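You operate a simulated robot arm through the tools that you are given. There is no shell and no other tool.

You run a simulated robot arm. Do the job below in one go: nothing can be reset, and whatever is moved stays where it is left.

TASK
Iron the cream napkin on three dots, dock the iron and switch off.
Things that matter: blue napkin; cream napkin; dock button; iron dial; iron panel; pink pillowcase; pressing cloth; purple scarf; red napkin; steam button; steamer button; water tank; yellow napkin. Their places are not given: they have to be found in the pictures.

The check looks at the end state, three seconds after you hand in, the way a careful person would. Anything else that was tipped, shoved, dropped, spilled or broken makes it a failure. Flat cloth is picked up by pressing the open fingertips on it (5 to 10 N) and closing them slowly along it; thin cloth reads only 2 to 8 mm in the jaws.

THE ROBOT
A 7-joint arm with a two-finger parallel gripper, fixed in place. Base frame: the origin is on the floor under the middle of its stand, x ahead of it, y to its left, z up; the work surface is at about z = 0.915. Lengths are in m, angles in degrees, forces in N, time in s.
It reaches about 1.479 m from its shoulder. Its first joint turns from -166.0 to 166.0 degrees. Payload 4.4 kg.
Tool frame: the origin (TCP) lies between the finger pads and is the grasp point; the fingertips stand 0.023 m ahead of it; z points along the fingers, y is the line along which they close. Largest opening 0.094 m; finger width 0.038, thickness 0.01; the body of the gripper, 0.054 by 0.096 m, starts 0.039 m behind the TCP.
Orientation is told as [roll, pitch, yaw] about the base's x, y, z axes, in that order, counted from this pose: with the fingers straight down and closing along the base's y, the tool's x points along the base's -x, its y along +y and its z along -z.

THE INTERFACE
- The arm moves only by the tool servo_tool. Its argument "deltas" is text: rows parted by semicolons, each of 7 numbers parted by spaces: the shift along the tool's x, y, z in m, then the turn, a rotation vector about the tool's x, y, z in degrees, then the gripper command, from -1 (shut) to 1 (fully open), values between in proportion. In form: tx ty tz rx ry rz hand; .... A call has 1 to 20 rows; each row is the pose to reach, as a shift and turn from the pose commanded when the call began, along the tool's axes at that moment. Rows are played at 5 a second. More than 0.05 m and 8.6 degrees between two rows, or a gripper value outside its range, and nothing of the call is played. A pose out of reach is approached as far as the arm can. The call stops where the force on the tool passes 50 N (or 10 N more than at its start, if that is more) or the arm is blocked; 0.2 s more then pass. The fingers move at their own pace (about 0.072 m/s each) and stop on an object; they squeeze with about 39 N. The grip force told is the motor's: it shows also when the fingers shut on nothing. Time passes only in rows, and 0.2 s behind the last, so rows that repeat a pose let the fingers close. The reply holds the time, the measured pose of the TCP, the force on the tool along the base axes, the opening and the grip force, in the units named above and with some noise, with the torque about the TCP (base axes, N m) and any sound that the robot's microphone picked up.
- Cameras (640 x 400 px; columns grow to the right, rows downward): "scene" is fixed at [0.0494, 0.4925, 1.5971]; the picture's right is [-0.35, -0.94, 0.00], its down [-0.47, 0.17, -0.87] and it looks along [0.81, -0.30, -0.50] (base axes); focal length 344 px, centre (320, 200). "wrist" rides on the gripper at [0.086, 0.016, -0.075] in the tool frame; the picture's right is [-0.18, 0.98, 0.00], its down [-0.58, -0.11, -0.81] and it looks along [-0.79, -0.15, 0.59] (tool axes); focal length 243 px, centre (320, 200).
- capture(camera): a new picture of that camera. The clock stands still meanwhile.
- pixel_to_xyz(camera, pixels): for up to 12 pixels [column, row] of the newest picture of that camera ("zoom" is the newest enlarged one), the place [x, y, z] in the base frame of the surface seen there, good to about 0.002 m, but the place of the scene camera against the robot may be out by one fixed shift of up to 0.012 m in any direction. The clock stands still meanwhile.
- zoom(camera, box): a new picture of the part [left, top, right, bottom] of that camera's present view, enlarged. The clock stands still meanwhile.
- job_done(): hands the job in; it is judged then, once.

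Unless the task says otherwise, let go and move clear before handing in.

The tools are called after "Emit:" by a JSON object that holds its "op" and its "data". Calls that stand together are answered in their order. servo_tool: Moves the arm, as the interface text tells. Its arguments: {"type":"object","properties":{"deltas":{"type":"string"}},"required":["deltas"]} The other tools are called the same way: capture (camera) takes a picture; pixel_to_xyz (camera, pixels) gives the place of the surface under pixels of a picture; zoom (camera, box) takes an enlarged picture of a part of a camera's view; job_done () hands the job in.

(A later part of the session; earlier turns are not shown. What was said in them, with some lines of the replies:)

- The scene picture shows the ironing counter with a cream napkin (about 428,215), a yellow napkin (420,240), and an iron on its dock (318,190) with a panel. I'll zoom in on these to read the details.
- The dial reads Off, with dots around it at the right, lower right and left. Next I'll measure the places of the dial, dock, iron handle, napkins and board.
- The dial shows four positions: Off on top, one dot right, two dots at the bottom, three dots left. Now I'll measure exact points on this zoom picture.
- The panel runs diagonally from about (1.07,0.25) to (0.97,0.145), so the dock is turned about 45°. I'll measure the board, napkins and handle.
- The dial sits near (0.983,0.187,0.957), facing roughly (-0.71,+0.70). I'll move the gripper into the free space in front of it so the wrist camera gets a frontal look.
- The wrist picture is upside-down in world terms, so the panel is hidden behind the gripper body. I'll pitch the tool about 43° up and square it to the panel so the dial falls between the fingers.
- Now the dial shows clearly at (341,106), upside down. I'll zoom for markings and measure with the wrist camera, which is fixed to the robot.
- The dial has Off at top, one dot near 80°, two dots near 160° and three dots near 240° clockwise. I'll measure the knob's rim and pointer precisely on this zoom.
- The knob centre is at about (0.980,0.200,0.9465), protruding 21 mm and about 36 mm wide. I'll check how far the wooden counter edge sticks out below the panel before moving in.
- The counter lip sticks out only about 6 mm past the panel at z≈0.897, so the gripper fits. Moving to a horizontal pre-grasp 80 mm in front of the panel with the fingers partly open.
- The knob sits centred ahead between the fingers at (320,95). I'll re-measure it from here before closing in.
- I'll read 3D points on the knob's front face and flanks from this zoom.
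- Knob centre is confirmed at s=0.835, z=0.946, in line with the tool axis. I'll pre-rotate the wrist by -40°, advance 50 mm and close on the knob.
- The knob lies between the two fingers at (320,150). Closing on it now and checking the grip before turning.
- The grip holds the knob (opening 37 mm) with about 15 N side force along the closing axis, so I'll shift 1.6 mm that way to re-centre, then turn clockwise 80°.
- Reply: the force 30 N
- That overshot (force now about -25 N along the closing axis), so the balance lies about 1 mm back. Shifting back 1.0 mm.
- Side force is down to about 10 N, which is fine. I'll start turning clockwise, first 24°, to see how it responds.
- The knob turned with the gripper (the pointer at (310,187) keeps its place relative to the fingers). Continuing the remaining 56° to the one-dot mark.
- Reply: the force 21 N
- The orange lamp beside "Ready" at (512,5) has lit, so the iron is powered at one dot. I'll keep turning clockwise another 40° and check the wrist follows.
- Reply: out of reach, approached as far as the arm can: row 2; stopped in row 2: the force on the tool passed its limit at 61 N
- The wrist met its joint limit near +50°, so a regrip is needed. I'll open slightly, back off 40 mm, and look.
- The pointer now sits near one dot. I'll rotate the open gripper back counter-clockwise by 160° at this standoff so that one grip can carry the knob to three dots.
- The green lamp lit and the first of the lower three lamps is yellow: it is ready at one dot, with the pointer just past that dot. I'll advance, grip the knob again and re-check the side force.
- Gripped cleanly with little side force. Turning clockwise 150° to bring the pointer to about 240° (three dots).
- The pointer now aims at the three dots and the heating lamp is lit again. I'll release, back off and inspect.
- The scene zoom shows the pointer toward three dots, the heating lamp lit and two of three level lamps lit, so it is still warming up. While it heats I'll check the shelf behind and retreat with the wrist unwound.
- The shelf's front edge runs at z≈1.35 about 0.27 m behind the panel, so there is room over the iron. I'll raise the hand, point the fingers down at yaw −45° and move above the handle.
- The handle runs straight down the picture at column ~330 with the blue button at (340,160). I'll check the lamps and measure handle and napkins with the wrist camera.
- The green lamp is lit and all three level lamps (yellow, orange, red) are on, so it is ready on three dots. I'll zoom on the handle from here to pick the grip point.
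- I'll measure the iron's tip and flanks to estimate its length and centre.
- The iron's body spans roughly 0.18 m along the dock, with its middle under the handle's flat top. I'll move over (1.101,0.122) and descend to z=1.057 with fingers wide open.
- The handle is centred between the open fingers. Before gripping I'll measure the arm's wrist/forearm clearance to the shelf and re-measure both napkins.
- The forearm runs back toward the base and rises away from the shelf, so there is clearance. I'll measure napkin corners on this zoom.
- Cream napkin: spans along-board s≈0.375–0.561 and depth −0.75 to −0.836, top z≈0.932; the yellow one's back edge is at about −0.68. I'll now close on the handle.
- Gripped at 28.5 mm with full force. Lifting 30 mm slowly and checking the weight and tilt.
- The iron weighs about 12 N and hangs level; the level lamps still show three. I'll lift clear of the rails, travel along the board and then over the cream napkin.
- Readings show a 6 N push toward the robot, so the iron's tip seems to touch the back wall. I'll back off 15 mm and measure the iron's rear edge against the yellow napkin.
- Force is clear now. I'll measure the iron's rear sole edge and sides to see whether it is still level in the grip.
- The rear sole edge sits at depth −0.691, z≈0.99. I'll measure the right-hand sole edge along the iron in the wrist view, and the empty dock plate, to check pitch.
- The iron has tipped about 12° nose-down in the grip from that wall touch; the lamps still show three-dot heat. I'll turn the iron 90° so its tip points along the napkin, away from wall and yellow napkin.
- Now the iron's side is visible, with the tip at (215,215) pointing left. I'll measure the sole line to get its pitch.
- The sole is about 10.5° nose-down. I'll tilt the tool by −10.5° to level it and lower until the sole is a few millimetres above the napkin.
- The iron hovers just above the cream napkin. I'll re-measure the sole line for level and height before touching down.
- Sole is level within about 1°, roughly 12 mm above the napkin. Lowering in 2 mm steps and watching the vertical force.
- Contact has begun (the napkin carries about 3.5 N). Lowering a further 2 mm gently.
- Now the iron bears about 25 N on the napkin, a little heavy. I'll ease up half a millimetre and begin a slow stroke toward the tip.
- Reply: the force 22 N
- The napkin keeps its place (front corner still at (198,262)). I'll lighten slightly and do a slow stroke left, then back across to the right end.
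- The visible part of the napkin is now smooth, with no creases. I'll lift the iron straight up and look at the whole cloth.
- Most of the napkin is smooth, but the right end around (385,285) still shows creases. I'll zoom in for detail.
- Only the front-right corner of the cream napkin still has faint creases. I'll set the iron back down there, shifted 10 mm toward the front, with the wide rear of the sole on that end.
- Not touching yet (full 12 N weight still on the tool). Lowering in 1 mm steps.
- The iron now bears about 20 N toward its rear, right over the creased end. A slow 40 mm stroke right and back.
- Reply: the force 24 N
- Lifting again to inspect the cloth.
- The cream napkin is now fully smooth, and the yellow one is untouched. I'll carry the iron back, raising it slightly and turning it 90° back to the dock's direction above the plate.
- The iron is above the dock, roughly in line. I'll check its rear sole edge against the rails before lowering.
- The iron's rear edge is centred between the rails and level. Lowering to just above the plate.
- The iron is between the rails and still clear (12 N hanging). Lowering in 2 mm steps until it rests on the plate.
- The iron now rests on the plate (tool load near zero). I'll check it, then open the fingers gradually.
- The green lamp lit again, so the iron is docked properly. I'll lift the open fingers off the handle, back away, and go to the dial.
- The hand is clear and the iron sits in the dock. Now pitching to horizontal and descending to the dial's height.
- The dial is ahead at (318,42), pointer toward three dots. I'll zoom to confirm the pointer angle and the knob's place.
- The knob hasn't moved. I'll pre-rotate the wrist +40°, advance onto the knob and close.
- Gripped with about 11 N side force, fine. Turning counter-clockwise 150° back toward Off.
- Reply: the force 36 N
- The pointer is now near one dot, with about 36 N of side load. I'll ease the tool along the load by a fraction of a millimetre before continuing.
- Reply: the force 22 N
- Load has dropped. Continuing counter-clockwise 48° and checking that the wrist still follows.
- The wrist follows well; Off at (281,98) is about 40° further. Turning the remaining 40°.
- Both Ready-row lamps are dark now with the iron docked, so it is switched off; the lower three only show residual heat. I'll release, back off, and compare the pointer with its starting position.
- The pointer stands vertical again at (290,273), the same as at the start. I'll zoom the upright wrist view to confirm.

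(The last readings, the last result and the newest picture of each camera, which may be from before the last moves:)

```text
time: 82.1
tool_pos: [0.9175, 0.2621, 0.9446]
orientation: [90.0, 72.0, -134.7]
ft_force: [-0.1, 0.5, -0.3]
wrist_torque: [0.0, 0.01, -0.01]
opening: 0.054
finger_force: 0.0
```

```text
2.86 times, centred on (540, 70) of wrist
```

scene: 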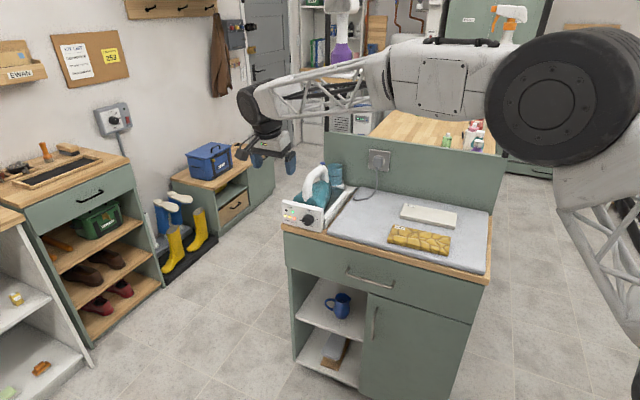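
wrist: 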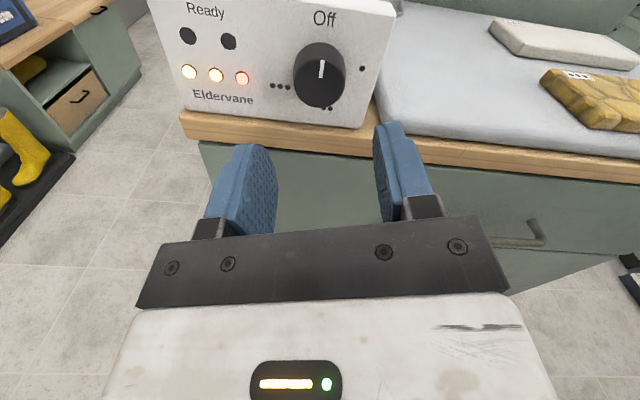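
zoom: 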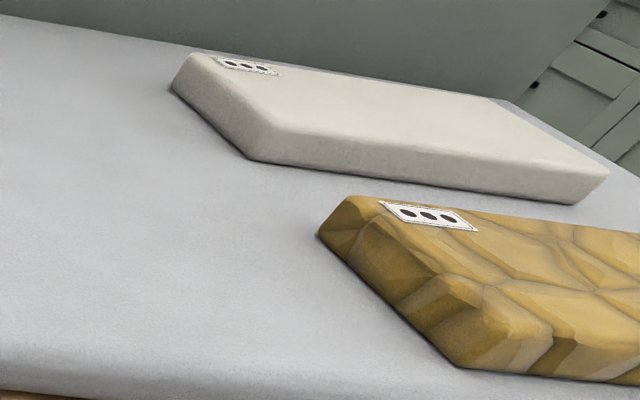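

The pointer is on Off, the cream napkin is smooth and both heating and ready lamps are dark. I'll move the hand clear back and up, then take a final look.

Emit:
{"op": "servo_tool", "data": {"deltas": "0 0 -.03 0 0 0 .15; 0 0 -.06 0 0 0 .15; .019 .0062 -.09 0 0 0 .15; .0475 .0155 -.12 0 0 0 .15; .0856 .0278 -.13 0 0 0 .15; .1237 .0402 -.14 0 0 0 .15; .16 .052 -.15 0 0 0 .15; .19 .0617 -.16 0 0 0 .15"}}

Emit:
{"op": "capture", "data": {"camera": "scene"}}

Emit:
{"op": "capture", "data": {"camera": "wrist"}}

```text
time: 83.9
tool_pos: [0.8041, 0.374, 1.1445]
orientation: [89.9, 72.0, -134.8]
ft_force: [0.1, 0.7, 0.2]
wrist_torque: [-0.01, 0.0, 0.01]
opening: 0.054
finger_force: 0.0
```

```text
taken
```

scene: 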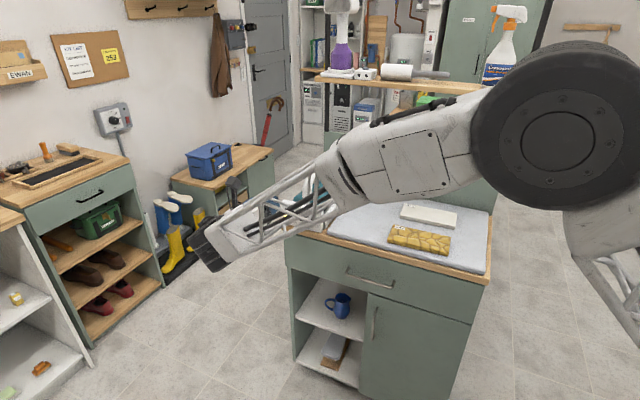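

```text
taken
```

wrist: 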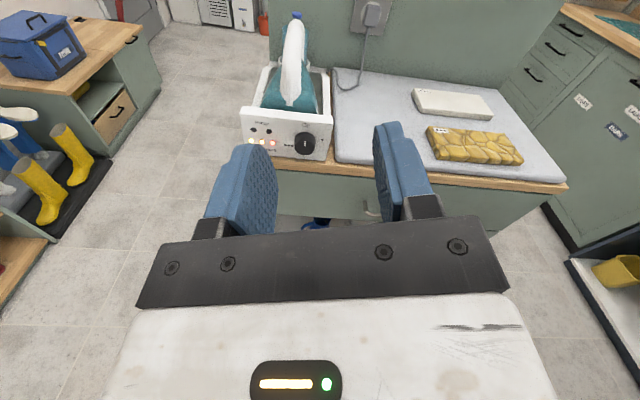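

Emit:
{"op": "zoom", "data": {"camera": "wrist", "box": [220, 0, 380, 170]}}

Emit:
{"op": "zoom", "data": {"camera": "wrist", "box": [380, 60, 580, 190]}}

```text
2.35 times, centred on (300, 85) of wrist
```

zoom: 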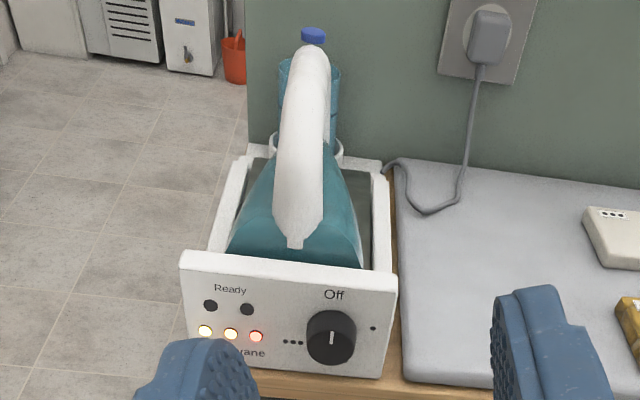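

```text
3.08 times, centred on (480, 125) of wrist
```

zoom: 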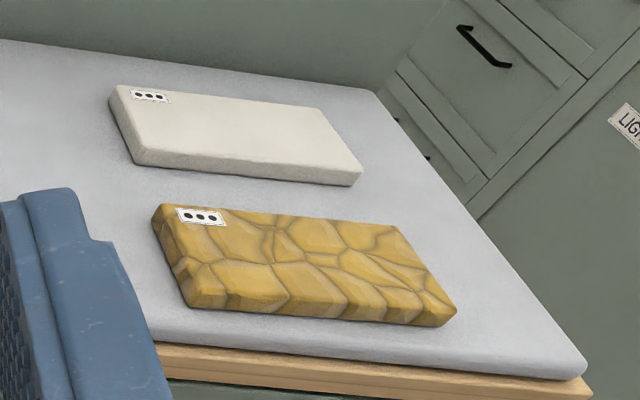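

The final pictures show the iron seated in its dock, the dial on Off with the Ready-row lamps dark, and the cream napkin smooth. The yellow napkin is untouched and the hand is clear, so I'm handing the job in.

Emit:
{"op": "job_done", "data": {}}

```text
The job is handed in.
```

The cream napkin is ironed smooth on three dots, the iron is back in its dock, and the dial is on Off. I've handed the job in.

- **Ironing:** I waited for the ready lamp at three dots, then ironed the whole napkin. The front-right corner needed a second pass.
- **Wall touch:** The iron's tip touched the back wall lightly (about 6 N) while I was lining it up. That tipped the iron about 10° in the grip, so I levelled it before it reached the napkin. Nothing else was touched or moved.
- **Switched off:** The heating and ready lamps are both dark with the iron docked. The three level lamps were still lit; I take that as leftover heat, since they also stayed lit while the iron was off the dock.

The yellow napkin was not touched, and the arm is clear of the counter.
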